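You operate a simulated robot arm through the tools that you are given. There is no shell and no other tool. Be economical: measure what you need, move in short steps, check, and stop when the job is done.

You run a simulated two-armed robot. Do the job below in one go: nothing can be reset, and whatever is moved stays where it is left.

## Task
Quieten the speakers for the neighbours: bass low, volume one click above off, music and game sliders at 1.
Fine: leave the speaker and mixer on.

Only the result counts: the job must be done as asked and must still hold three seconds after the hand-in. Knocking over, shifting, dropping, spilling or breaking anything else fails it.

## Robot
Two 7-joint arms with two-finger parallel grippers on one trunk, on a base that drives. Base frame: it is fixed to the floor where the robot stands at the start and does not move with it; the origin is under the middle of the robot, x ahead of it, y to its left, z up; the surface under the hand at the start is at about z = 825. Units: mm, rad, N and s.
The left shoulder is at the start at [20, 170, 1328], the right one opposite. With the tool pointing down near the work surface each hand reaches from about 100 to 620 mm from the robot's upright axis, wherever it stands, measured 20 degrees to its own side. Places, roughly: bass knob [500, -100, 1200]; chat slider [300, -100, 800]; game slider [400, 0, 800]; green round plug (3x3x5 cm) [400, -100, 800]; mic slider [300, 0, 800]; mixer gain knob [300, -200, 800]; mixer switch [400, -300, 800]; music slider [300, -200, 800]; speaker switch [500, 0, 1200]; speaker volume knob [500, 0, 1200]; tone switch [300, -300, 800]. Payload 3.8 kg a hand.
The tool frame of a hand sits at the grasp point between the pads (the TCP): z along the fingers, y along the line on which they close. The tips reach 30 mm beyond it. Largest opening 110 mm; finger width 20, thickness 10; the body of the gripper, 48 by 112 mm, starts 55 mm behind the TCP.
Orientation is that of the tool frame in the base frame, as [roll, pitch, yaw] about the fixed x, y, z axes, in that order (R = Rz(yaw) Ry(pitch) Rx(roll)). With the fingers straight down and closing along the base's y, the tool's x points along the base's -x, its y along +y and its z along -z.

## Interface
- The arms move only by the tool drive_tool. It takes "left_steps", "right_steps" or both (then of equal length, played together; a hand with none holds still); each is a list of rows, each a list of 7 numbers: the shift along the tool's x, y, z in mm, then the turn, a rotation vector about the tool's x, y, z in rad, then the closure, from 0 (fully open) to 1 (shut). In form: [[dx, dy, dz, rx, ry, rz, gripper], ...]. A call has 1 to 8 rows; each row is the pose to reach, as a shift and turn from the pose commanded when the call began, along the tool's axes at that moment. A row lasts 0.2 s, in which the tool goes at most 50 mm and 0.15 rad; a call with a longer step from one row to the next is refused whole, and so is a gripper value outside its range. A pose out of reach is approached as far as the arm can. The call stops where the force on the tool passes 40 N (or 10 N more than at its start, if that is more) or the arm is blocked; 0.2 s more then pass. The fingers move at their own pace (about 72 mm/s each) and stop on an object; they squeeze with about 37 N. The grip force told is the motor's: it shows also when the fingers shut on nothing. Time passes only in rows, and 0.2 s behind the last, so rows that repeat a pose let the fingers close. The reply holds the time, the measured pose of the TCP, the force on the tool along the base axes, the opening and the grip force, in the units named above and with some noise, with the torque about the TCP (base axes, N m) and any sound that the robot's microphone picked up, and new pictures: "pictures" is both (left out), scene, wrist or none (wrist: the cameras of the hands that moved).
- Cameras (640 x 400 px; columns grow to the right, rows downward): "scene" is now at [109.6, -10.2, 1484.6]; the picture's right is [-0.11, -0.99, 0.00], its down [-0.54, 0.06, -0.84] and it looks along [0.84, -0.09, -0.54] (base axes); focal length 214 px, centre (320, 200). "left" rides on the left gripper at [72, -17, -103] in its tool frame; the picture's right is [0.23, 0.97, 0.00], its down [-0.76, 0.18, -0.62] and it looks along [-0.61, 0.14, 0.78] (tool axes); focal length 222 px, centre (320, 200). "right" rides on the right gripper at [72, 17, -103] in its tool frame; the picture's right is [-0.23, 0.97, 0.00], its down [-0.76, -0.18, -0.62] and it looks along [-0.61, -0.14, 0.78] (tool axes); focal length 222 px, centre (320, 200). There is no depth. A picture from a camera that has moved, and an enlarged one, comes with that camera's place and axes in the base frame and with its lens.
- move_column(by): slides the trunk up (or, below 0, down) by that many mm; the arms and the scene camera ride with it, the base frame stays. It gives what a move gives, with no picture.
- steer(legs): drives the robot by 1 to 6 legs, each [ahead, turn to the left] in mm and rad, along the robot's own axes; the way and the turn of a leg run together, so that a leg with both is an arc; at most 1500 mm and 3.142 rad a leg. The arms and the cameras ride along, it lands a little off, and it stops where it bumps. It gives what a move gives, and a new picture of the scene camera.
- pan_tilt(pan, tilt): turns the head with the scene camera to pan (to the left, within 1.396 rad either way) and tilt (down, from -0.506 to 1.204), counted from straight ahead of the robot. It gives what a move gives, and a new picture of the scene camera.
- close_up(camera, box): a new picture of the part [left, top, right, bottom] of that camera's present view, enlarged. It takes no simulated time.
- sign_off(): hands the job in; it is judged then, once.

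Work in short steps. Places have to be worked out from the pictures, the camera data and where the tool is seen: move nearer, look again, correct. Check each grasp and each placing, and mend what went wrong. You have 120 turns and 260 pictures in all, those below and enlarged ones among them. Open the grippers and draw the arms clear of the work before you hand the job in, unless the task says otherwise; then end with one line.

The tools are called after "Call:" as name(argument=value, ...) on one line, values as JSON. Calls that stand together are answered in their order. drive_tool: Moves the arms, as the interface text tells. Its arguments: {"type":"object","properties":{"left_steps":{"type":"array","items":{"type":"array","items":{"type":"number"}}},"right_steps":{"type":"array","items":{"type":"array","items":{"type":"number"}}},"pictures":{"type":"string","enum":["both","scene","wrist","none"]}},"required":[]} The other tools are called the same way: move_column (by) slides the trunk up or down; steer (legs) drives the base; pan_tilt (pan, tilt) turns the head that bears the scene camera; close_up (camera, box) takes an enlarged picture of a part of a camera's view; sign_off () hands the job in.

At the start:

```text
clock: 0.0
left_position: [343.9, 95.6, 1405.5]
left_tool_rot: [-3.141, 0.0, 3.141]
left_force: [0.6, 0.2, -0.1]
left_wrist_torque: [0.0, -0.03, -0.02]
left_finger_gap: 109.9
left_grasp_force: 0.0
right_position: [252.1, -148.9, 1435.3]
right_tool_rot: [-3.141, 0.001, 3.141]
right_force: [0.6, -0.1, 0.3]
right_wrist_torque: [-0.01, 0.03, 0.0]
right_finger_gap: 110.0
right_grasp_force: 0.1
trunk travel left (down, up): [-425.0, 145.0]
robot x, y, heading: [-2.6, 2.0, -0.001]
head pan, tilt: [-0.106, 0.571]
```

scene: 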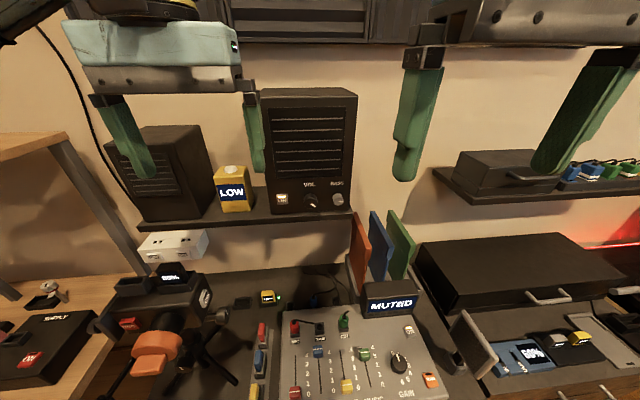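
right: 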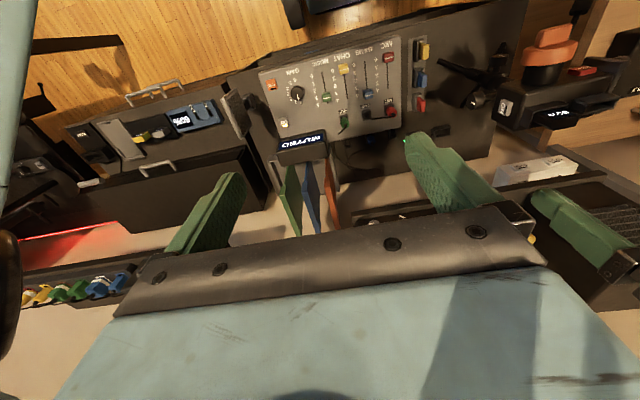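
left: 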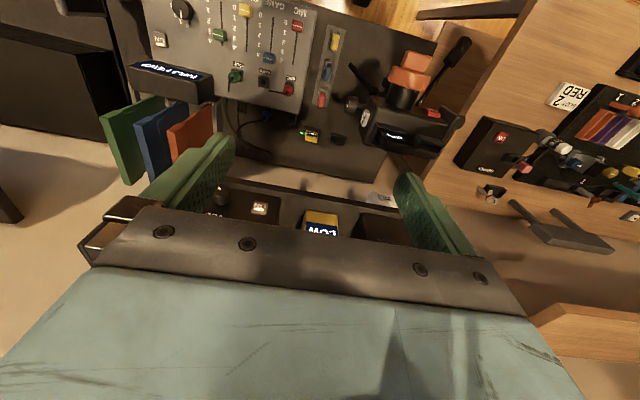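

The scene shows the speaker on a shelf and the mixer on the desk. I take enlarged pictures of both.

Call:
close_up(camera="scene", box=[200, 80, 360, 220])

Call:
close_up(camera="scene", box=[240, 270, 460, 400])

Call:
close_up(camera="right", box=[240, 20, 440, 170])

```text
2.86 times, centred on (280, 150) of scene
camera zoom: at [109.6, -10.2, 1484.6], right [-0.11, -0.99, 0.0], down [-0.54, 0.06, -0.84], along [0.84, -0.09, -0.54], focal length 613 px, centre (434, 343)
```

zoom: 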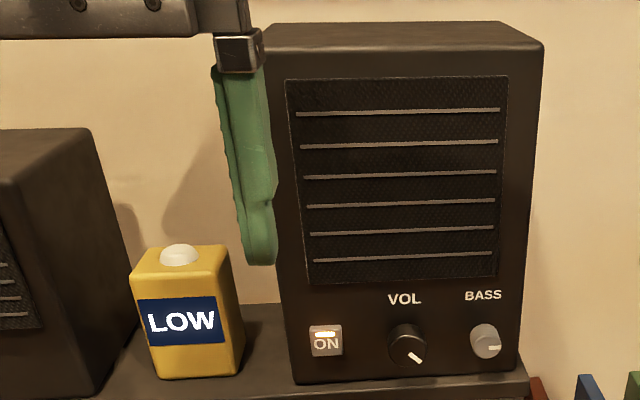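

```text
2.91 times, centred on (350, 335) of scene
camera zoom: at [109.6, -10.2, 1484.6], right [-0.11, -0.99, 0.0], down [-0.54, 0.06, -0.84], along [0.84, -0.09, -0.54], focal length 624 px, centre (233, -193)
```

zoom: 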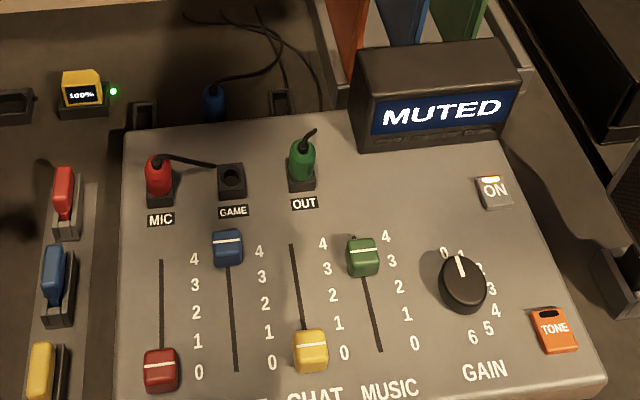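

```text
2.67 times, centred on (340, 95) of right
camera zoom: at [178.6, -133.3, 1539.5], right [0.23, 0.97, 0.0], down [0.76, -0.18, 0.62], along [0.61, -0.14, -0.78], focal length 592 px, centre (267, 480)
```

zoom: 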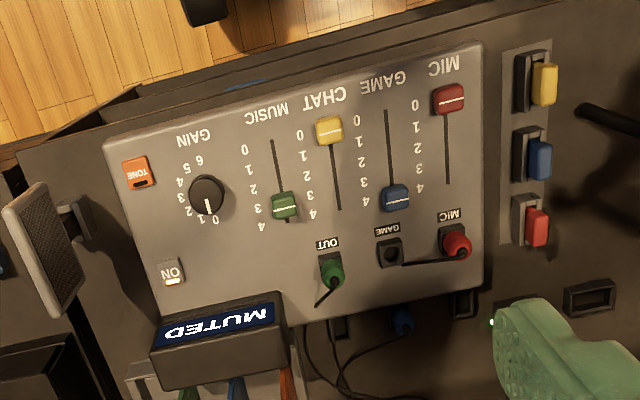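

The sliders stand at about music 3.5 and game 4, with the music cap near (349, -151, 848). I lower the right hand in front of the shelf for a closer look.

Call:
drive_tool(right_steps=[[0, 0, 50, 0, 0, 0, 0.5], [0, 0, 100, 0, 0, 0, 0.6], [0, 0, 150, 0, 0, 0, 0.65], [0, 0, 200, 0, 0, 0, 0.65], [0, 0, 250, 0, 0, 0, 0.65], [0, 0, 300, 0, 0, 0, 0.65], [0, 0, 350, 0, 0, 0, 0.65], [0, 0, 390, 0, 0, 0, 0.65]])

```text
clock: 1.8
left_position: [343.1, 95.7, 1405.3]
left_tool_rot: [3.14, 0.0, -3.14]
left_force: [-0.4, -0.3, 0.5]
left_wrist_torque: [0.0, 0.01, 0.0]
left_finger_gap: 110.0
left_grasp_force: 0.0
right_position: [251.5, -149.8, 1046.1]
right_tool_rot: [3.139, 0.002, 3.141]
right_force: [0.1, -0.1, 0.8]
right_wrist_torque: [0.02, 0.03, -0.01]
right_finger_gap: 38.5
right_grasp_force: 0.2
trunk travel left (down, up): [-425.0, 145.0]
robot x, y, heading: [-0.7, 1.7, 0.001]
head pan, tilt: [-0.106, 0.571]
camera scene: at [109.7, -10.6, 1484.6], right [-0.11, -0.99, 0.0], down [-0.54, 0.06, -0.84], along [0.84, -0.09, -0.54], focal length 214 px, centre (320, 200)
camera right: at [178.8, -133.5, 1149.1], right [0.23, 0.97, 0.0], down [0.76, -0.18, 0.62], along [0.61, -0.14, -0.78], focal length 222 px, centre (320, 200)
```

scene: 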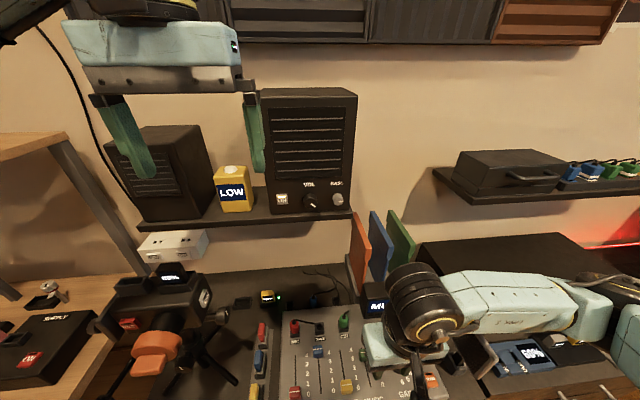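
right: 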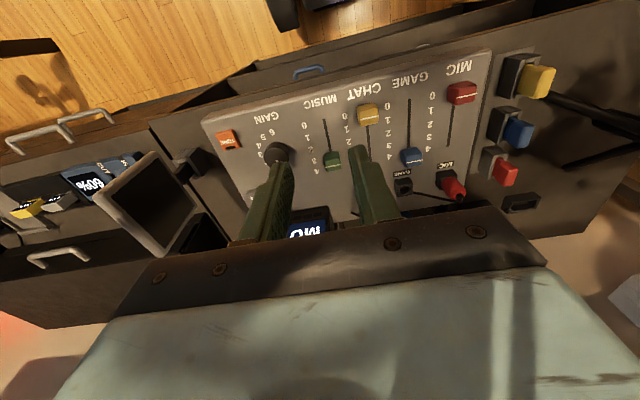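

The hand is above the mixer now. I enlarge the slider area to measure it.

Call:
close_up(camera="right", box=[240, 60, 500, 220])

```text
2.46 times, centred on (370, 140) of right
camera zoom: at [178.8, -133.5, 1149.1], right [0.23, 0.97, 0.0], down [0.76, -0.18, 0.62], along [0.61, -0.14, -0.78], focal length 547 px, centre (197, 348)
```

zoom: 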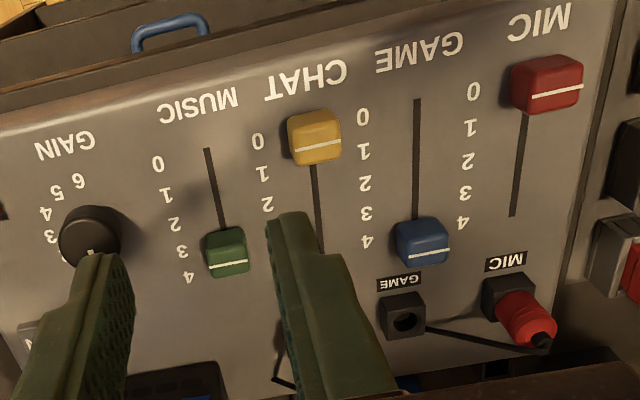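

Rough triangulation suggests the panel slopes. I lower and pull back the hand to get a second viewpoint.

Call:
drive_tool(right_steps=[[40, 20, 40, 0, 0, 0, 0.65], [60, 40, 80, 0, 0, 0, 0.65], [60, 60, 120, 0, 0, 0, 0.65]], pictures="none")

Call:
close_up(camera="right", box=[160, 0, 480, 200])

Call:
close_up(camera="scene", box=[240, 270, 460, 400])

```text
refused: row 1 steps farther than a row can; nothing moved
```

```text
2.00 times, centred on (320, 100) of right
camera zoom: at [178.8, -133.5, 1149.1], right [0.23, 0.97, 0.0], down [0.76, -0.18, 0.62], along [0.61, -0.14, -0.78], focal length 444 px, centre (320, 400)
```

zoom: 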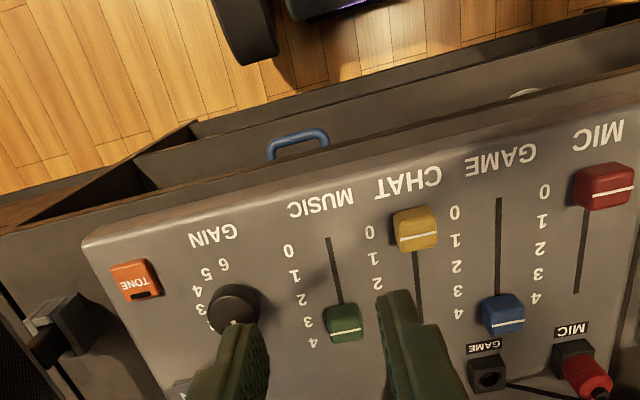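

```text
2.91 times, centred on (350, 335) of scene
camera zoom: at [109.7, -10.6, 1484.6], right [-0.11, -0.99, 0.0], down [-0.54, 0.06, -0.84], along [0.84, -0.09, -0.54], focal length 624 px, centre (233, -193)
```

zoom: 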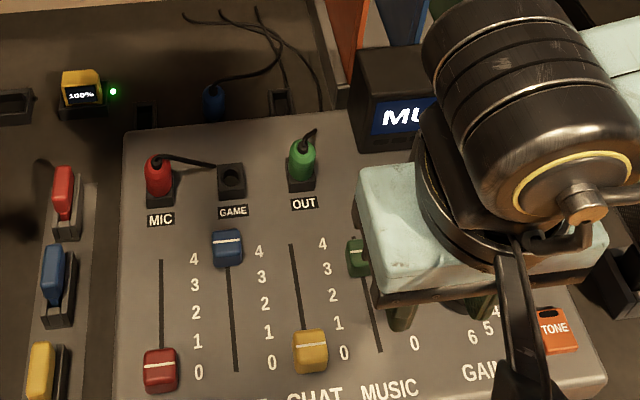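

That step was too long. I repeat it with shorter rows.

Call:
drive_tool(right_steps=[[25, 15, 30, 0, 0, 0, 0.65], [45, 30, 60, 0, 0, 0, 0.65], [60, 45, 90, 0, 0, 0, 0.65], [60, 60, 120, 0, 0, 0, 0.65]], pictures="none")

Call:
close_up(camera="right", box=[160, 20, 480, 220])

```text
clock: 2.8
left_position: [343.5, 97.0, 1404.5]
left_tool_rot: [-3.14, -0.001, -3.139]
left_force: [-0.6, 1.0, -0.1]
left_wrist_torque: [-0.03, -0.03, -0.01]
left_finger_gap: 110.0
left_grasp_force: 0.2
right_position: [191.8, -88.6, 925.6]
right_tool_rot: [3.141, 0.002, 3.141]
right_force: [-0.3, 0.6, -1.2]
right_wrist_torque: [-0.03, 0.02, -0.01]
right_finger_gap: 38.5
right_grasp_force: 0.0
trunk travel left (down, up): [-425.0, 145.0]
robot x, y, heading: [-0.0, 0.7, 0.001]
head pan, tilt: [-0.106, 0.571]
```

```text
2.00 times, centred on (320, 120) of right
camera zoom: at [118.5, -71.8, 1029.5], right [0.23, 0.97, 0.0], down [0.76, -0.18, 0.62], along [0.61, -0.14, -0.78], focal length 444 px, centre (320, 360)
```

zoom: 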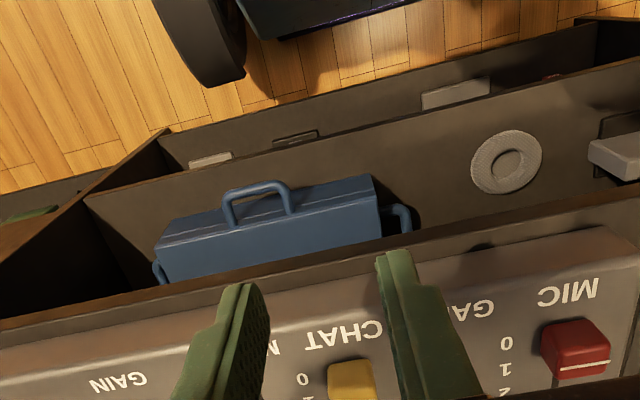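

The desk has an open drawer at the front, so I stay above it. I move the hand forward over the music track at the same height.

Call:
drive_tool(right_steps=[[-30, -20, 0, 0, 0, 0, 0.65], [-60, -40, 0, 0, 0, 0, 0.65], [-80, -65, 0, 0, 0, 0, 0.65]])

Call:
close_up(camera="right", box=[200, 60, 520, 260])

```text
clock: 3.6
left_position: [342.9, 94.5, 1405.0]
left_tool_rot: [3.14, 0.001, -3.14]
left_force: [-0.2, -0.4, 0.3]
left_wrist_torque: [0.0, -0.01, 0.0]
left_finger_gap: 110.1
left_grasp_force: 0.1
right_position: [269.6, -154.2, 925.7]
right_tool_rot: [3.139, 0.0, 3.142]
right_force: [0.1, 0.4, 0.7]
right_wrist_torque: [0.02, -0.01, 0.01]
right_finger_gap: 38.8
right_grasp_force: 0.0
trunk travel left (down, up): [-425.0, 145.0]
robot x, y, heading: [-1.9, -1.2, -0.0]
head pan, tilt: [-0.106, 0.571]
camera scene: at [109.6, -11.1, 1484.6], right [-0.11, -0.99, 0.0], down [-0.54, 0.06, -0.84], along [0.84, -0.09, -0.54], focal length 214 px, centre (320, 200)
camera right: at [197.9, -139.6, 1029.8], right [0.23, 0.97, 0.0], down [0.76, -0.18, 0.62], along [0.61, -0.14, -0.78], focal length 222 px, centre (320, 200)
```

scene: 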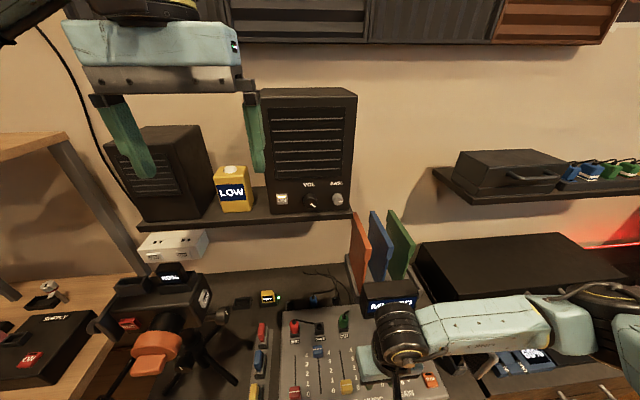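
right: 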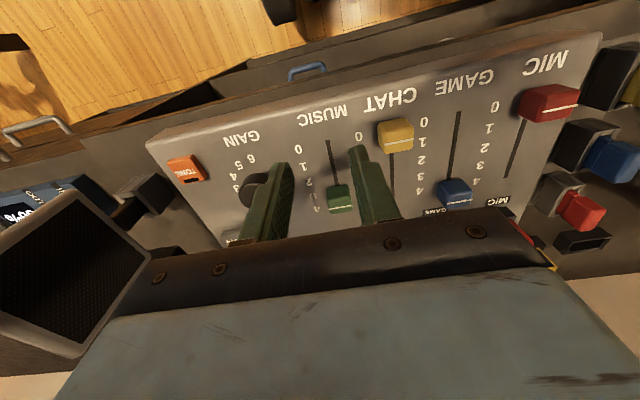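

```text
2.00 times, centred on (360, 160) of right
camera zoom: at [197.9, -139.6, 1029.8], right [0.23, 0.97, 0.0], down [0.76, -0.18, 0.62], along [0.61, -0.14, -0.78], focal length 444 px, centre (240, 280)
```

zoom: 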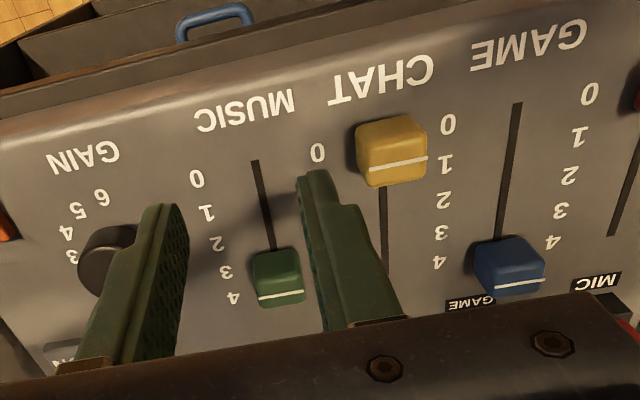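

Triangulating from two hand positions puts the cap lines at these places:
- Music: (351, -153, 851), which reads 3.
- Game: (372, -37, 855), which reads 4.
- Chat: (293, -91), which reads 0.

One unit is about 20 mm. I go above the music cap and descend with a 38 mm gap.

Call:
drive_tool(right_steps=[[-40, 1, 0, 0, 0, 0, 0.65], [-81, 1, 0, 0, 0, 0, 0.65], [-81, 1, 25, 0, 0, 0, 0.65], [-81, 1, 50, 0, 0, 0, 0.65]], pictures="none")

Call:
close_up(camera="right", box=[200, 60, 520, 260])

```text
clock: 4.6
left_position: [344.9, 95.4, 1404.8]
left_tool_rot: [-3.141, 0.001, 3.14]
left_force: [0.3, -0.1, 0.7]
left_wrist_torque: [0.01, 0.02, -0.05]
left_finger_gap: 110.2
left_grasp_force: 0.0
right_position: [352.4, -153.3, 877.2]
right_tool_rot: [3.139, 0.001, 3.141]
right_force: [0.4, 0.0, 0.1]
right_wrist_torque: [0.03, 0.01, 0.04]
right_finger_gap: 38.5
right_grasp_force: 0.0
trunk travel left (down, up): [-425.0, 145.0]
robot x, y, heading: [-2.5, 1.9, -0.001]
head pan, tilt: [-0.106, 0.571]
```

```text
2.00 times, centred on (360, 160) of right
camera zoom: at [280.2, -137.8, 980.9], right [0.23, 0.97, 0.0], down [0.76, -0.18, 0.62], along [0.61, -0.14, -0.78], focal length 444 px, centre (240, 280)
```

zoom: 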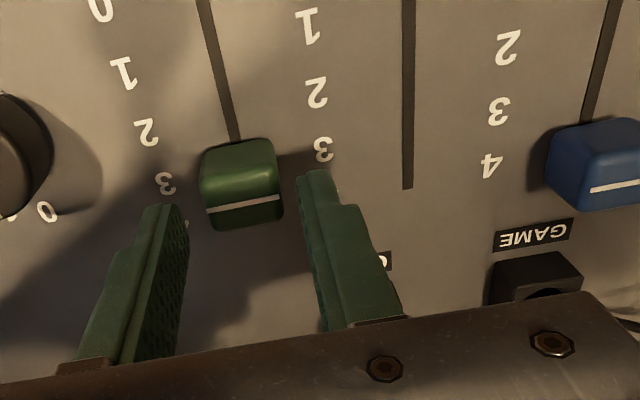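

The cap is centred between the fingers. I descend 10 mm more and close.

Call:
drive_tool(right_steps=[[0, 0, 10, 0, 0, 0, 0.65], [0, 0, 10, 0, 0, 0, 0.85], [0, 0, 10, 0, 0, 0, 0.85]], pictures="none")

Call:
close_up(camera="right", box=[200, 60, 520, 260])

```text
clock: 5.4
left_position: [344.9, 97.3, 1403.2]
left_tool_rot: [3.141, -0.001, -3.14]
left_force: [-0.2, -0.3, 0.3]
left_wrist_torque: [0.01, 0.02, 0.01]
left_finger_gap: 110.1
left_grasp_force: 0.1
right_position: [351.8, -152.8, 865.6]
right_tool_rot: [3.138, 0.001, 3.141]
right_force: [-1.5, 11.1, -4.0]
right_wrist_torque: [-0.04, 0.01, -0.35]
right_finger_gap: 25.7
right_grasp_force: 45.3
trunk travel left (down, up): [-425.0, 145.0]
robot x, y, heading: [2.6, -4.6, -0.001]
head pan, tilt: [-0.106, 0.571]
```

```text
2.00 times, centred on (360, 160) of right
camera zoom: at [279.1, -136.3, 970.8], right [0.23, 0.97, 0.0], down [0.76, -0.18, 0.62], along [0.61, -0.14, -0.78], focal length 444 px, centre (240, 280)
```

zoom: 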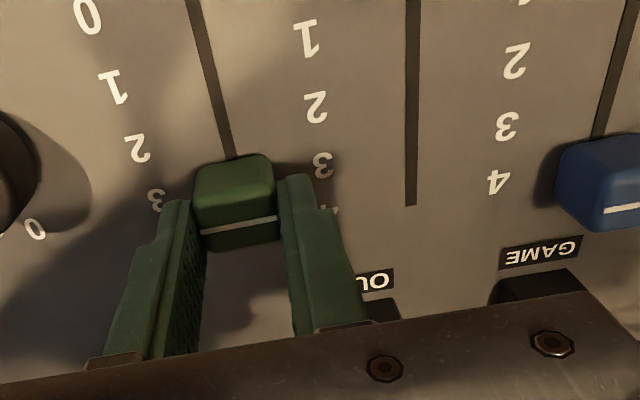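

The cap is gripped at 25.7 mm. I slide it 40 mm towards the robot and look.

Call:
drive_tool(right_steps=[[10, 0, 10, 0, 0, 0, 0.85], [20, 0, 10, 0, 0, 0, 0.85], [30, 0, 10, 0, 0, 0, 0.85], [40, 0, 10, 0, 0, 0, 0.85], [40, 0, 10, 0, 0, 0, 0.85]], pictures="none")

Call:
close_up(camera="right", box=[200, 60, 520, 260])

```text
clock: 5.8
left_position: [344.1, 95.7, 1404.7]
left_tool_rot: [-3.138, 0.001, 3.141]
left_force: [0.7, -0.7, 0.6]
left_wrist_torque: [-0.01, 0.02, 0.0]
left_finger_gap: 110.1
left_grasp_force: 0.0
right_position: [352.0, -151.3, 865.2]
right_tool_rot: [3.136, 0.016, 3.139]
right_force: [-1.4, 1.4, 13.7]
right_wrist_torque: [-0.73, 0.3, -0.09]
right_finger_gap: 25.5
right_grasp_force: 45.3
trunk travel left (down, up): [-425.0, 145.0]
robot x, y, heading: [-2.5, -0.3, 0.002]
head pan, tilt: [-0.106, 0.571]
stopped in row 1 (right hand): the force on the tool passed its limit at 52 N (the readings are from after the stop); the commanded pose is now the measured one
```

```text
2.00 times, centred on (360, 160) of right
camera zoom: at [277.5, -136.6, 968.7], right [0.23, 0.97, 0.01], down [0.75, -0.18, 0.63], along [0.62, -0.14, -0.77], focal length 444 px, centre (240, 280)
```

zoom: 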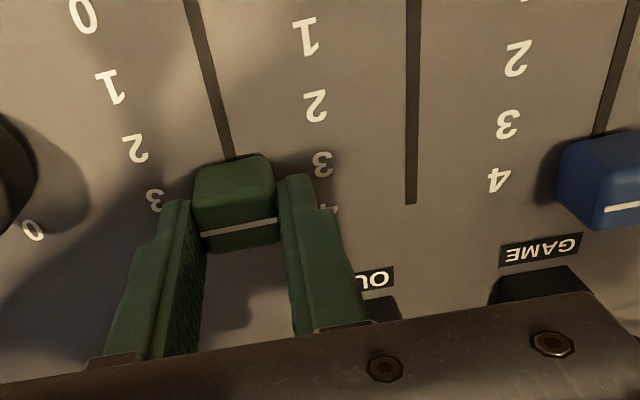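

I wrongly repeated the downward offset, which pressed into the panel. I lift 2 mm and slide without it.

Call:
drive_tool(right_steps=[[0, 0, -2, 0, 0, 0, 0.85], [10, 0, -2, 0, 0, 0, 0.85], [20, 0, -2, 0, 0, 0, 0.85], [30, 0, -2, 0, 0, 0, 0.85], [40, 0, -2, 0, 0, 0, 0.85], [40, 0, -2, 0, 0, 0, 0.85]], pictures="none")

Call:
close_up(camera="right", box=[200, 60, 520, 260])

```text
clock: 7.2
left_position: [344.3, 96.1, 1404.9]
left_tool_rot: [-3.141, 0.001, 3.14]
left_force: [0.5, -0.8, 0.6]
left_wrist_torque: [0.03, 0.0, 0.01]
left_finger_gap: 110.0
left_grasp_force: 0.1
right_position: [310.0, -152.1, 867.0]
right_tool_rot: [3.136, 0.015, 3.139]
right_force: [-0.1, 4.8, -8.0]
right_wrist_torque: [-0.19, -0.69, 0.21]
right_finger_gap: 25.9
right_grasp_force: 45.1
trunk travel left (down, up): [-425.0, 145.0]
robot x, y, heading: [1.3, 4.1, 0.004]
head pan, tilt: [-0.106, 0.571]
```

```text
2.00 times, centred on (360, 160) of right
camera zoom: at [236.8, -136.2, 968.9], right [0.23, 0.97, 0.01], down [0.75, -0.18, 0.63], along [0.62, -0.14, -0.77], focal length 444 px, centre (240, 280)
```

zoom: 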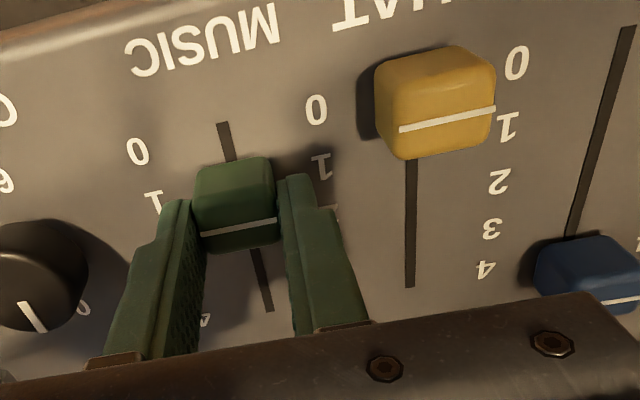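

Music is now 20 mm above chat's 0 position, which reads 1. I open, lift and look.

Call:
drive_tool(right_steps=[[0, 0, 0, 0, 0, 0, 0.65], [0, 0, 0, 0, 0, 0, 0.65], [0, 0, -30, 0, 0, 0, 0.65], [0, 0, -60, 0, 0, 0, 0.65]], pictures="none")

Call:
close_up(camera="right", box=[200, 60, 520, 260])

```text
clock: 8.2
left_position: [343.9, 96.7, 1404.8]
left_tool_rot: [3.141, 0.0, 3.141]
left_force: [0.1, 0.0, -0.6]
left_wrist_torque: [0.01, 0.01, 0.02]
left_finger_gap: 110.0
left_grasp_force: 0.1
right_position: [310.3, -152.8, 927.2]
right_tool_rot: [3.137, 0.013, 3.138]
right_force: [-0.6, 0.1, 0.0]
right_wrist_torque: [-0.02, -0.01, 0.01]
right_finger_gap: 38.7
right_grasp_force: 0.1
trunk travel left (down, up): [-425.0, 145.0]
robot x, y, heading: [2.9, 2.3, 0.003]
head pan, tilt: [-0.106, 0.571]
```

```text
2.00 times, centred on (360, 160) of right
camera zoom: at [235.8, -137.5, 1028.9], right [0.23, 0.97, 0.01], down [0.75, -0.18, 0.63], along [0.62, -0.14, -0.77], focal length 444 px, centre (240, 280)
```

zoom: 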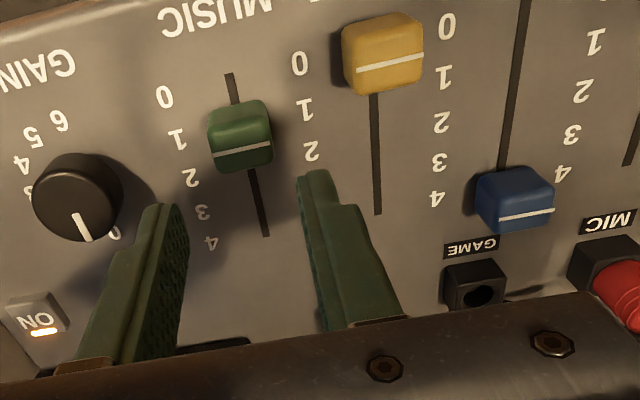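

Music shows 1. I move next over the game cap, near (371, -35).

Call:
drive_tool(right_steps=[[-15, 40, 0, 0, 0, 0, 0.65], [-35, 80, 0, 0, 0, 0, 0.65], [-61, 118, 0, 0, 0, 0, 0.65], [-61, 118, 25, 0, 0, 0, 0.65], [-61, 118, 47, 0, 0, 0, 0.65]], pictures="none")

Call:
close_up(camera="right", box=[200, 60, 520, 260])

```text
clock: 9.4
left_position: [344.1, 95.4, 1403.4]
left_tool_rot: [-3.141, 0.0, -3.141]
left_force: [-0.3, 1.0, 0.3]
left_wrist_torque: [0.0, 0.02, 0.03]
left_finger_gap: 109.7
left_grasp_force: 0.0
right_position: [372.5, -35.7, 882.2]
right_tool_rot: [3.136, 0.014, 3.138]
right_force: [1.1, 0.1, -0.2]
right_wrist_torque: [-0.03, 0.05, 0.0]
right_finger_gap: 38.4
right_grasp_force: 0.1
trunk travel left (down, up): [-425.0, 145.0]
robot x, y, heading: [0.4, -2.3, 0.003]
head pan, tilt: [-0.106, 0.571]
```

```text
2.00 times, centred on (360, 160) of right
camera zoom: at [299.3, -19.7, 984.3], right [0.23, 0.97, 0.01], down [0.75, -0.18, 0.63], along [0.62, -0.14, -0.77], focal length 444 px, centre (240, 280)
```

zoom: 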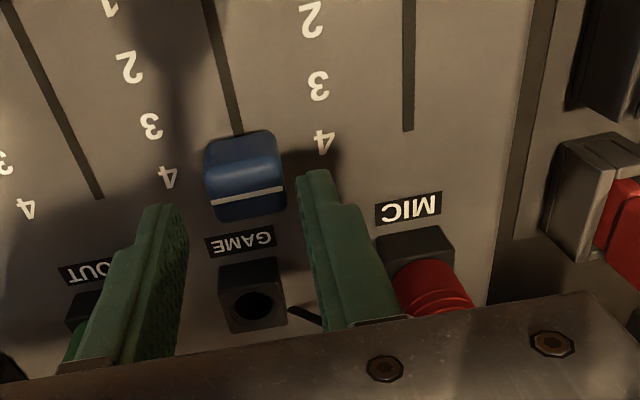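

The cap is centred. I descend 14 mm and grip.

Call:
drive_tool(right_steps=[[0, 0, 14, 0, 0, 0, 0.65], [0, 0, 14, 0, 0, 0, 0.85], [0, 0, 14, 0, 0, 0, 0.85]], pictures="none")

```text
clock: 10.2
left_position: [344.2, 98.4, 1403.9]
left_tool_rot: [-3.138, 0.0, -3.14]
left_force: [0.2, -0.5, 0.4]
left_wrist_torque: [0.0, -0.01, 0.02]
left_finger_gap: 110.2
left_grasp_force: 0.0
right_position: [371.6, -30.8, 867.6]
right_tool_rot: [3.13, 0.013, 3.141]
right_force: [-0.1, 15.2, -2.0]
right_wrist_torque: [0.07, 0.01, -0.28]
right_finger_gap: 25.8
right_grasp_force: 44.9
trunk travel left (down, up): [-425.0, 145.0]
robot x, y, heading: [3.2, -2.6, 0.004]
head pan, tilt: [-0.106, 0.571]
```

It is gripped with a slight side load. I ease that with +3 mm in y and slide 60 mm towards the robot.

Call:
drive_tool(right_steps=[[10, 3, 14, 0, 0, 0, 0.85]], pictures="none")

```text
clock: 10.6
left_position: [342.6, 94.6, 1406.3]
left_tool_rot: [3.141, -0.001, -3.141]
left_force: [0.3, -0.2, 0.4]
left_wrist_torque: [0.02, 0.02, -0.01]
left_finger_gap: 109.8
left_grasp_force: 0.1
right_position: [371.7, -32.3, 866.8]
right_tool_rot: [3.131, 0.026, 3.14]
right_force: [-8.0, -1.8, 12.7]
right_wrist_torque: [-0.51, -1.08, -0.13]
right_finger_gap: 25.6
right_grasp_force: 45.1
trunk travel left (down, up): [-425.0, 145.0]
robot x, y, heading: [-0.7, 4.2, -0.001]
head pan, tilt: [-0.106, 0.571]
stopped in row 1 (right hand): the force on the tool passed its limit at 75 N (the readings are from after the stop); the commanded pose is now the measured one
```

I again carried over the downward offset by mistake. I slide now with a 2 mm lift only.

Call:
drive_tool(right_steps=[[0, 0, -2, 0, 0, 0, 0.85], [10, 0, -2, 0, 0, 0, 0.85], [20, 0, -2, 0, 0, 0, 0.85], [30, 0, -2, 0, 0, 0, 0.85], [40, 0, -2, 0, 0, 0, 0.85], [50, 0, -2, 0, 0, 0, 0.85], [60, 0, -2, 0, 0, 0, 0.85], [60, 0, -2, 0, 0, 0, 0.85]], pictures="none")

Call:
close_up(camera="right", box=[200, 60, 520, 260])

```text
clock: 12.3
left_position: [343.6, 96.1, 1404.3]
left_tool_rot: [3.141, 0.0, -3.14]
left_force: [0.1, -0.1, -0.6]
left_wrist_torque: [0.0, 0.01, -0.01]
left_finger_gap: 109.9
left_grasp_force: 0.1
right_position: [312.4, -31.6, 865.4]
right_tool_rot: [3.13, 0.024, 3.139]
right_force: [0.5, 1.7, 6.3]
right_wrist_torque: [-0.53, 0.07, 0.03]
right_finger_gap: 26.0
right_grasp_force: 44.3
trunk travel left (down, up): [-425.0, 145.0]
robot x, y, heading: [0.8, -2.2, 0.003]
head pan, tilt: [-0.106, 0.571]
```

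```text
2.00 times, centred on (360, 160) of right
camera zoom: at [237.2, -16.6, 968.9], right [0.23, 0.97, 0.02], down [0.74, -0.19, 0.64], along [0.63, -0.14, -0.77], focal length 444 px, centre (240, 280)
```

zoom: 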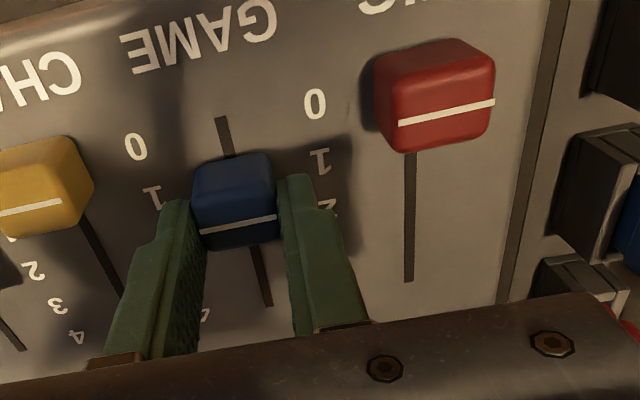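

Game looks the same as music did at 1. I release and lift.

Call:
drive_tool(right_steps=[[0, 0, 0, 0, 0, 0, 0.65], [0, 0, 0, 0, 0, 0, 0.65], [0, 0, -30, 0, 0, 0, 0.65], [0, 0, -60, 0, 0, 0, 0.65], [30, -10, -90, 0, 0, 0, 0.65], [50, -20, -130, 0, 0, 0, 0.65]], pictures="none")

Call:
close_up(camera="right", box=[160, 40, 480, 240])

Call:
close_up(camera="scene", box=[240, 270, 460, 400])

```text
clock: 13.8
left_position: [343.3, 95.8, 1404.9]
left_tool_rot: [-3.141, 0.001, -3.141]
left_force: [0.1, -0.5, 0.1]
left_wrist_torque: [-0.04, 0.0, 0.02]
left_finger_gap: 109.8
left_grasp_force: 0.1
right_position: [259.2, -56.0, 996.9]
right_tool_rot: [3.133, 0.025, 3.137]
right_force: [0.6, 0.4, -0.3]
right_wrist_torque: [0.01, 0.0, 0.03]
right_finger_gap: 38.7
right_grasp_force: 0.0
trunk travel left (down, up): [-425.0, 145.0]
robot x, y, heading: [2.3, -0.5, 0.004]
head pan, tilt: [-0.106, 0.571]
```

```text
2.00 times, centred on (320, 140) of right
camera zoom: at [184.4, -40.7, 1098.7], right [0.23, 0.97, 0.01], down [0.75, -0.19, 0.64], along [0.62, -0.14, -0.77], focal length 444 px, centre (320, 320)
```

zoom: 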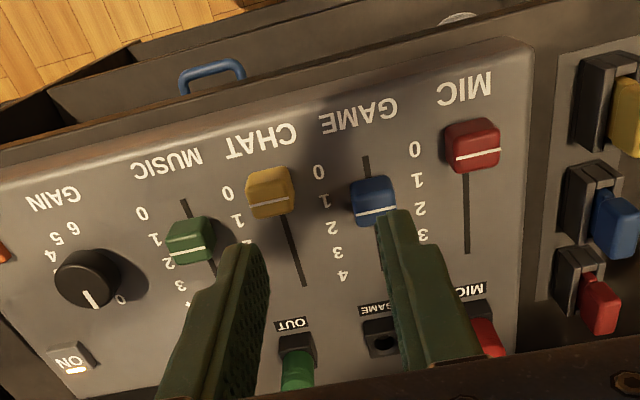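

```text
2.91 times, centred on (350, 335) of scene
camera zoom: at [109.6, -10.2, 1484.6], right [-0.11, -0.99, 0.0], down [-0.54, 0.06, -0.84], along [0.84, -0.09, -0.54], focal length 624 px, centre (233, -193)
```

zoom: 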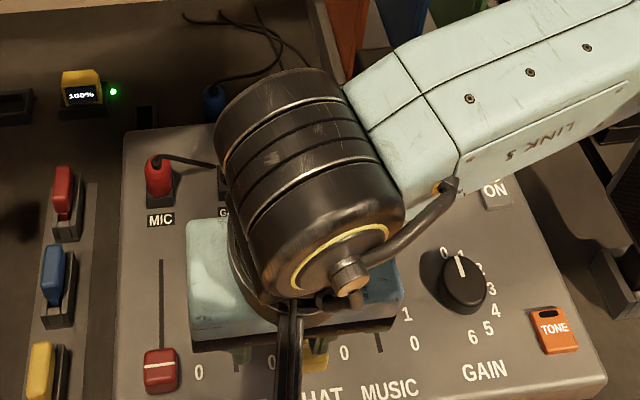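

Both sliders appear at 1. I now look closely at the speaker knobs.

Call:
close_up(camera="scene", box=[270, 175, 350, 220])

Call:
close_up(camera="scene", box=[205, 155, 265, 220])

```text
8.00 times, centred on (310, 198) of scene
camera zoom: at [109.6, -10.2, 1484.6], right [-0.11, -0.99, 0.0], down [-0.54, 0.06, -0.84], along [0.84, -0.09, -0.54], focal length 1716 px, centre (400, 220)
```

zoom: 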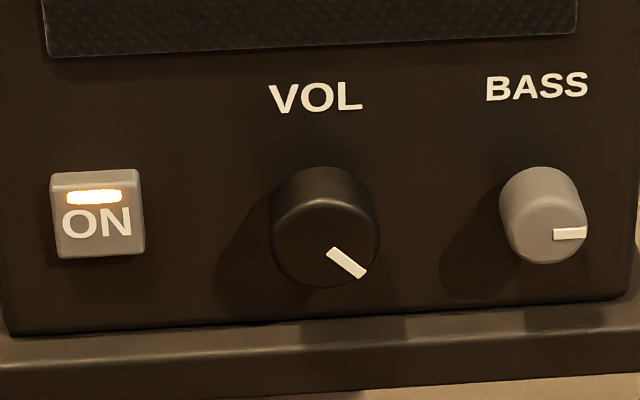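

```text
6.15 times, centred on (235, 188) of scene
camera zoom: at [109.6, -10.2, 1484.6], right [-0.11, -0.99, 0.0], down [-0.54, 0.06, -0.84], along [0.84, -0.09, -0.54], focal length 1320 px, centre (843, 277)
```

zoom: 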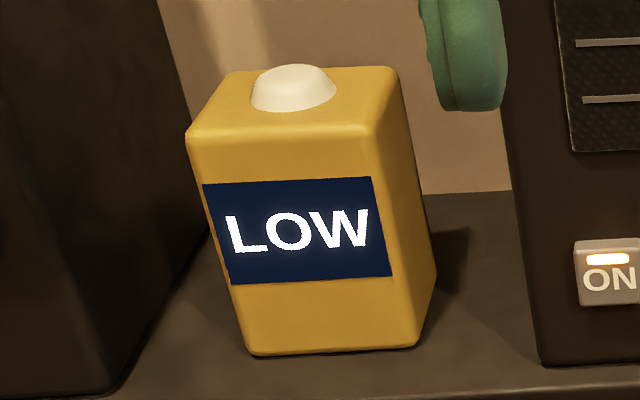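

Volume points to about 4:30 and bass to about 3:00. I raise the right hand and pitch it to point forward at the speaker.

Call:
drive_tool(right_steps=[[-5, 0, -40, 0, -0.14, 0, 0.65], [-10, 0, -80, 0, -0.28, 0, 0.65], [-15, 0, -120, 0, -0.42, 0, 0.65], [-20, 0, -160, 0, -0.56, 0, 0.65], [-25, 0, -200, 0, -0.7, 0, 0.65], [-25, 0, -236, 0, -0.84, 0, 0.65], [-25, 0, -236, 0, -0.98, 0, 0.65], [-25, 0, -236, 0, -1.12, 0, 0.65]])

```text
clock: 15.6
left_position: [343.7, 97.5, 1406.0]
left_tool_rot: [-3.14, -0.001, 3.141]
left_force: [-0.5, -0.6, 0.0]
left_wrist_torque: [-0.02, 0.02, -0.02]
left_finger_gap: 110.1
left_grasp_force: 0.1
right_position: [312.2, -16.8, 1230.4]
right_tool_rot: [3.047, 1.154, 2.991]
right_force: [0.8, 0.5, -0.6]
right_wrist_torque: [0.0, 0.0, 0.01]
right_finger_gap: 38.7
right_grasp_force: 0.2
right hand out of reach, approached as far as the arm can: row 4, 5, 6, 7, 8
trunk travel left (down, up): [-425.0, 145.0]
robot x, y, heading: [0.0, -3.3, 0.005]
head pan, tilt: [-0.106, 0.571]
camera scene: at [109.5, -9.6, 1484.6], right [-0.11, -0.99, 0.0], down [-0.54, 0.06, -0.84], along [0.84, -0.09, -0.54], focal length 214 px, centre (320, 200)
camera right: at [189.4, 8.3, 1208.0], right [0.15, 0.96, 0.25], down [-0.28, -0.2, 0.94], along [0.95, -0.21, 0.23], focal length 222 px, centre (320, 200)
```

scene: 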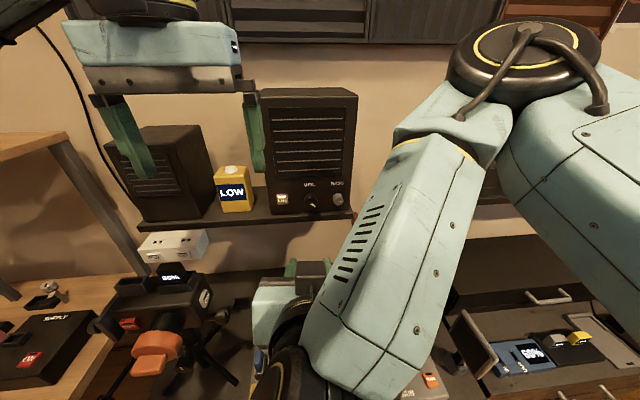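
right: 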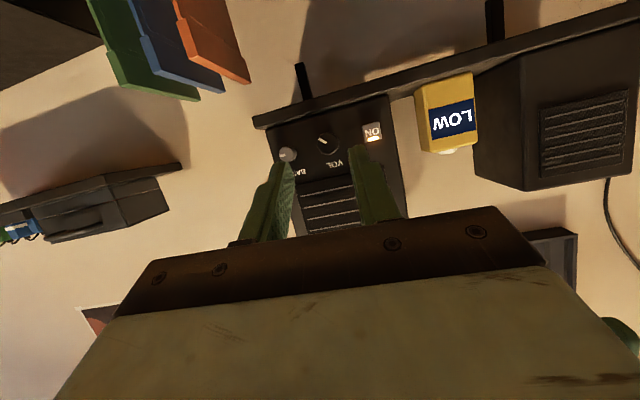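

The pose near the body is cramped. I move forward while finishing the pitch.

Call:
drive_tool(right_steps=[[-10, 0, 24, 0, -0.11, 0, 0.65], [-21, 0, 48, 0, -0.22, 0, 0.65], [-32, 0, 72, 0, -0.32, 0, 0.65], [-43, 0, 96, 0, -0.42, 0, 0.65], [-43, 0, 96, 0, -0.42, 0, 0.65]])

```text
clock: 16.8
left_position: [344.2, 95.9, 1404.3]
left_tool_rot: [3.141, 0.001, 3.141]
left_force: [-0.6, 0.1, 0.0]
left_wrist_torque: [-0.01, 0.05, 0.03]
left_finger_gap: 110.0
left_grasp_force: 0.2
right_position: [403.7, -11.6, 1227.4]
right_tool_rot: [1.994, 1.559, 1.991]
right_force: [0.4, 0.3, 0.6]
right_wrist_torque: [0.03, 0.01, 0.02]
right_finger_gap: 38.4
right_grasp_force: 0.0
trunk travel left (down, up): [-425.0, 145.0]
robot x, y, heading: [-0.4, -0.1, -0.0]
head pan, tilt: [-0.106, 0.571]
camera scene: at [109.5, -10.5, 1484.6], right [-0.11, -0.99, 0.0], down [-0.54, 0.06, -0.84], along [0.84, -0.09, -0.54], focal length 214 px, centre (320, 200)
camera right: at [300.3, 5.3, 1155.1], right [0.0, 0.97, 0.24], down [-0.62, -0.18, 0.76], along [0.78, -0.15, 0.6], focal length 222 px, centre (320, 200)
```

scene: 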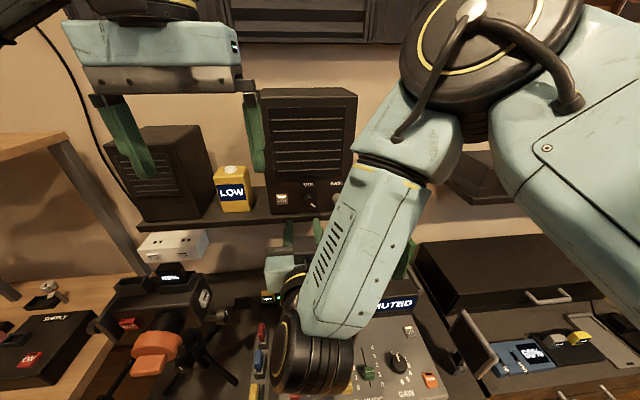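
right: 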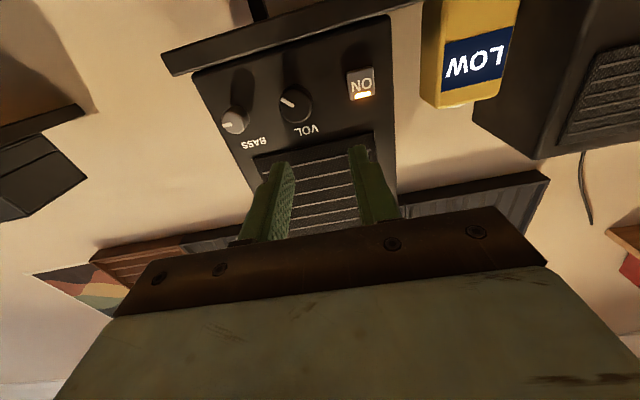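

The hand now points forward. I zoom in on the knobs from the wrist camera to refine their positions.

Call:
close_up(camera="right", box=[160, 20, 400, 170])

```text
2.67 times, centred on (280, 95) of right
camera zoom: at [300.3, 5.3, 1155.1], right [0.0, 0.97, 0.24], down [-0.62, -0.18, 0.76], along [0.78, -0.15, 0.6], focal length 592 px, centre (427, 480)
```

zoom: 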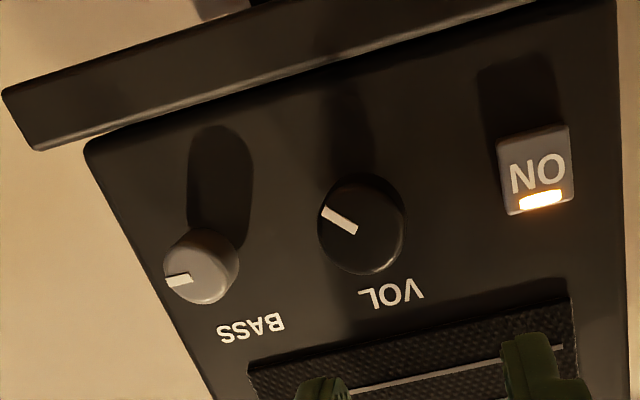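

I triangulate volume at about (524, -35, 1210) and bass at about (522, -100, 1210). I position in front of bass.

Call:
drive_tool(right_steps=[[6, -30, 15, 0, 0, 0, 0.65], [12, -60, 30, 0, 0, 0, 0.65], [17, -88, 45, 0, 0, 0, 0.65], [17, -88, 60, 0, 0, 0, 0.65], [17, -88, 60, 0, 0, 0, 0.65]])

Call:
close_up(camera="right", box=[200, 40, 440, 190])

```text
clock: 17.9
left_position: [344.0, 95.4, 1404.8]
left_tool_rot: [3.141, -0.001, 3.141]
left_force: [0.4, -0.7, -0.5]
left_wrist_torque: [-0.01, -0.01, -0.01]
left_finger_gap: 110.2
left_grasp_force: 0.0
right_position: [461.1, -95.8, 1210.5]
right_tool_rot: [2.247, 1.559, 2.241]
right_force: [-0.4, -0.5, -0.9]
right_wrist_torque: [-0.03, 0.05, 0.02]
right_finger_gap: 38.5
right_grasp_force: 0.0
right hand out of reach, approached as far as the arm can: row 4, 5
trunk travel left (down, up): [-425.0, 145.0]
robot x, y, heading: [1.7, -0.1, -0.0]
head pan, tilt: [-0.106, 0.571]
camera scene: at [110.0, -11.0, 1484.6], right [-0.11, -0.99, 0.0], down [-0.54, 0.06, -0.84], along [0.84, -0.09, -0.54], focal length 214 px, centre (320, 200)
camera right: at [357.2, -77.6, 1138.9], right [0.01, 0.97, 0.24], down [-0.62, -0.18, 0.76], along [0.79, -0.15, 0.6], focal length 222 px, centre (320, 200)
```

scene: 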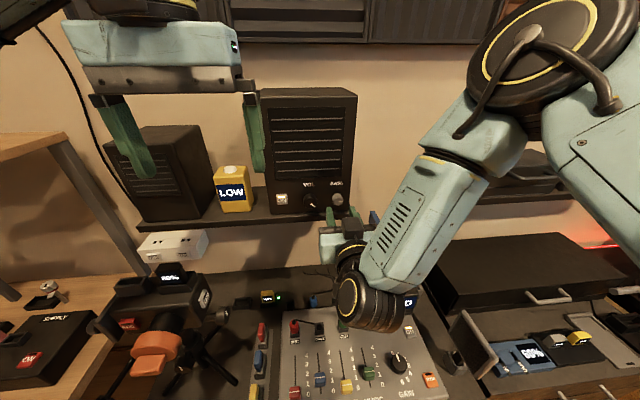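
right: 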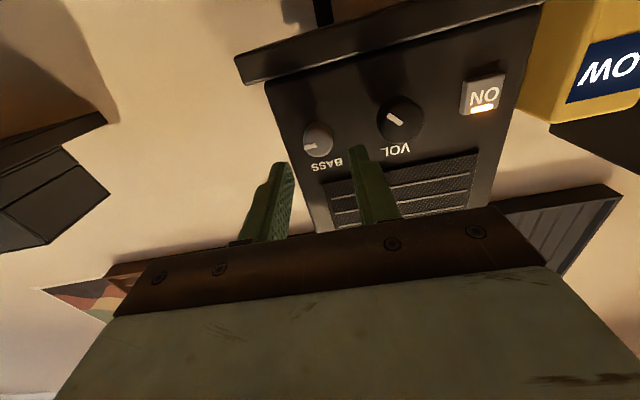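

```text
2.67 times, centred on (320, 115) of right
camera zoom: at [357.2, -77.6, 1138.9], right [0.01, 0.97, 0.24], down [-0.62, -0.18, 0.76], along [0.79, -0.15, 0.6], focal length 592 px, centre (320, 427)
```

zoom: 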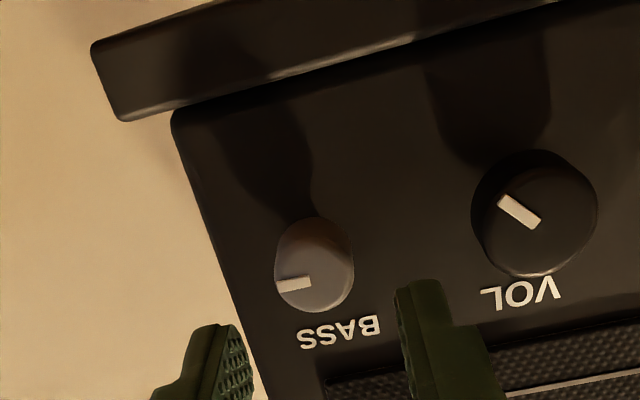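

The arm runs out of reach in this posture. I retract and raise the hand, then lower the trunk so the arm can reach more directly forward.

Call:
drive_tool(right_steps=[[0, 0, -40, 0, 0, 0, 0.65], [-30, 0, -60, 0, 0, 0, 0.65], [-70, 0, -70, 0, 0, 0, 0.65], [-110, 0, -70, 0, 0, 0, 0.65]], pictures="none")

Call:
move_column(by=-150)

Call:
pan_tilt(pan=-0.1, tilt=0.45)

```text
clock: 18.9
left_position: [341.9, 95.4, 1406.0]
left_tool_rot: [-3.141, 0.0, 3.14]
left_force: [-0.2, 0.1, 0.3]
left_wrist_torque: [0.04, 0.0, 0.0]
left_finger_gap: 110.3
left_grasp_force: 0.0
right_position: [402.9, -84.8, 1319.8]
right_tool_rot: [2.129, 1.558, 2.123]
right_force: [0.4, -0.1, -0.3]
right_wrist_torque: [-0.01, -0.02, 0.0]
right_finger_gap: 38.7
right_grasp_force: 0.1
right hand out of reach, approached as far as the arm can: row 3, 4
trunk travel left (down, up): [-425.0, 145.0]
robot x, y, heading: [-2.2, -1.2, -0.004]
head pan, tilt: [-0.106, 0.571]
```

```text
clock: 20.7
left_position: [344.9, 96.7, 1254.2]
left_tool_rot: [3.141, 0.0, 3.141]
left_force: [0.3, 0.4, 0.3]
left_wrist_torque: [0.0, 0.0, -0.01]
left_finger_gap: 109.9
left_grasp_force: 0.0
right_position: [405.3, -82.9, 1168.6]
right_tool_rot: [2.103, 1.558, 2.098]
right_force: [0.0, 0.3, 0.4]
right_wrist_torque: [-0.02, 0.02, 0.05]
right_finger_gap: 38.4
right_grasp_force: 0.1
trunk travel left (down, up): [-275.0, 295.0]
robot x, y, heading: [1.1, 0.1, 0.002]
head pan, tilt: [-0.106, 0.571]
```

```text
clock: 21.4
left_position: [343.8, 94.7, 1255.4]
left_tool_rot: [-3.141, 0.0, -3.141]
left_force: [-0.8, 0.6, -0.4]
left_wrist_torque: [0.03, -0.02, 0.0]
left_finger_gap: 110.1
left_grasp_force: 0.0
right_position: [405.0, -82.9, 1169.2]
right_tool_rot: [2.116, 1.56, 2.113]
right_force: [0.3, -1.0, -0.1]
right_wrist_torque: [0.01, 0.01, -0.01]
right_finger_gap: 38.5
right_grasp_force: 0.0
trunk travel left (down, up): [-275.0, 295.0]
robot x, y, heading: [-1.6, 1.3, 0.002]
head pan, tilt: [-0.099, 0.45]
camera scene: at [112.6, -9.9, 1345.5], right [-0.1, -0.99, 0.0], down [-0.43, 0.04, -0.9], along [0.9, -0.09, -0.44], focal length 214 px, centre (320, 200)
```

scene: 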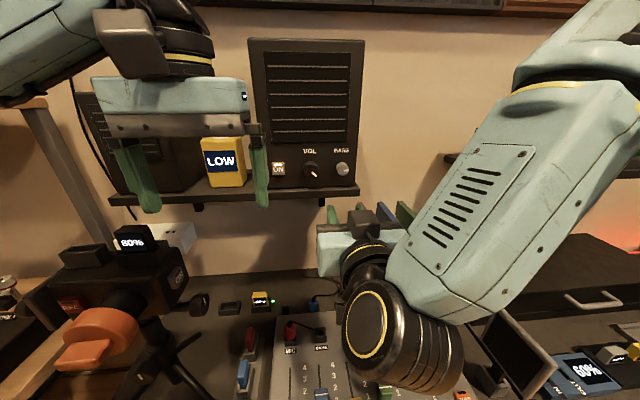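

The speaker is well in view now. I raise the hand to z 1210 and advance towards the bass knob.

Call:
drive_tool(right_steps=[[-21, -10, 0, 0, 0, 0, 0.65], [-42, -17, 0, 0, 0, 0, 0.65], [-42, -17, 30, 0, 0, 0, 0.65], [-42, -17, 60, 0, 0, 0, 0.65], [-42, -17, 75, 0, 0, 0, 0.65], [-42, -17, 75, 0, 0, 0, 0.65]])

Call:
close_up(camera="right", box=[200, 40, 440, 190])

```text
clock: 22.8
left_position: [343.6, 96.8, 1255.4]
left_tool_rot: [-3.141, -0.001, 3.141]
left_force: [-0.3, 0.2, -0.5]
left_wrist_torque: [0.0, 0.04, 0.05]
left_finger_gap: 109.9
left_grasp_force: 0.1
right_position: [479.2, -100.2, 1212.2]
right_tool_rot: [2.088, 1.561, 2.085]
right_force: [0.1, 0.1, 0.4]
right_wrist_torque: [0.0, -0.01, -0.02]
right_finger_gap: 38.7
right_grasp_force: 0.0
right hand out of reach, approached as far as the arm can: row 1, 2
trunk travel left (down, up): [-275.0, 295.0]
robot x, y, heading: [1.1, 2.3, -0.002]
head pan, tilt: [-0.099, 0.45]
camera scene: at [112.3, -9.8, 1345.6], right [-0.1, -0.99, 0.0], down [-0.43, 0.04, -0.9], along [0.9, -0.09, -0.44], focal length 214 px, centre (320, 200)
camera right: at [375.9, -83.2, 1141.0], right [0.01, 0.97, 0.24], down [-0.62, -0.18, 0.76], along [0.78, -0.15, 0.6], focal length 222 px, centre (320, 200)
```

scene: 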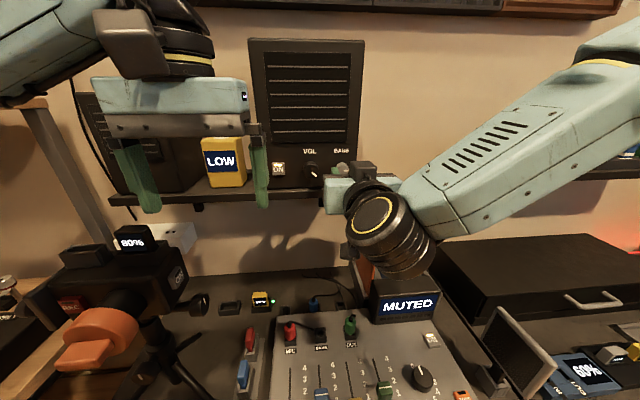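
right: 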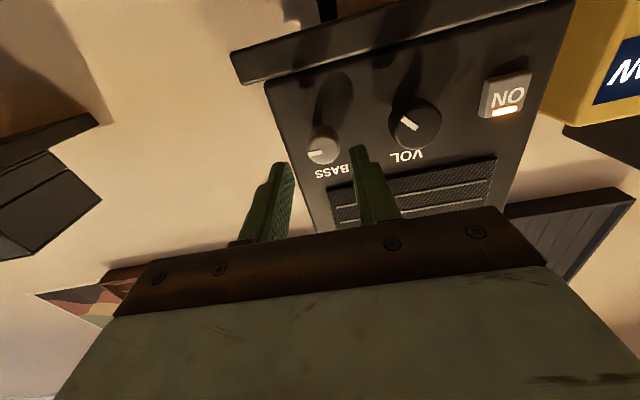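

```text
2.67 times, centred on (320, 115) of right
camera zoom: at [375.9, -83.2, 1141.0], right [0.01, 0.97, 0.24], down [-0.62, -0.18, 0.76], along [0.78, -0.15, 0.6], focal length 592 px, centre (320, 427)
```

zoom: 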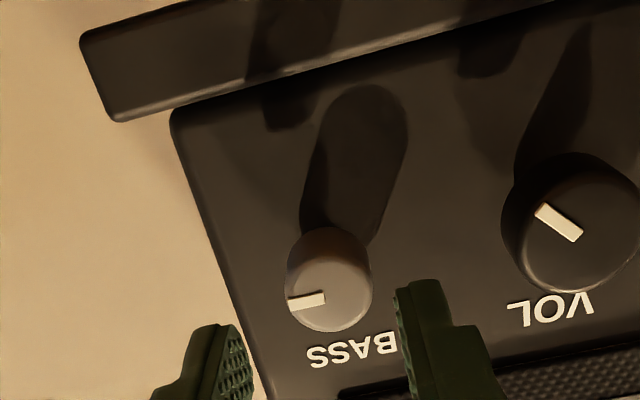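

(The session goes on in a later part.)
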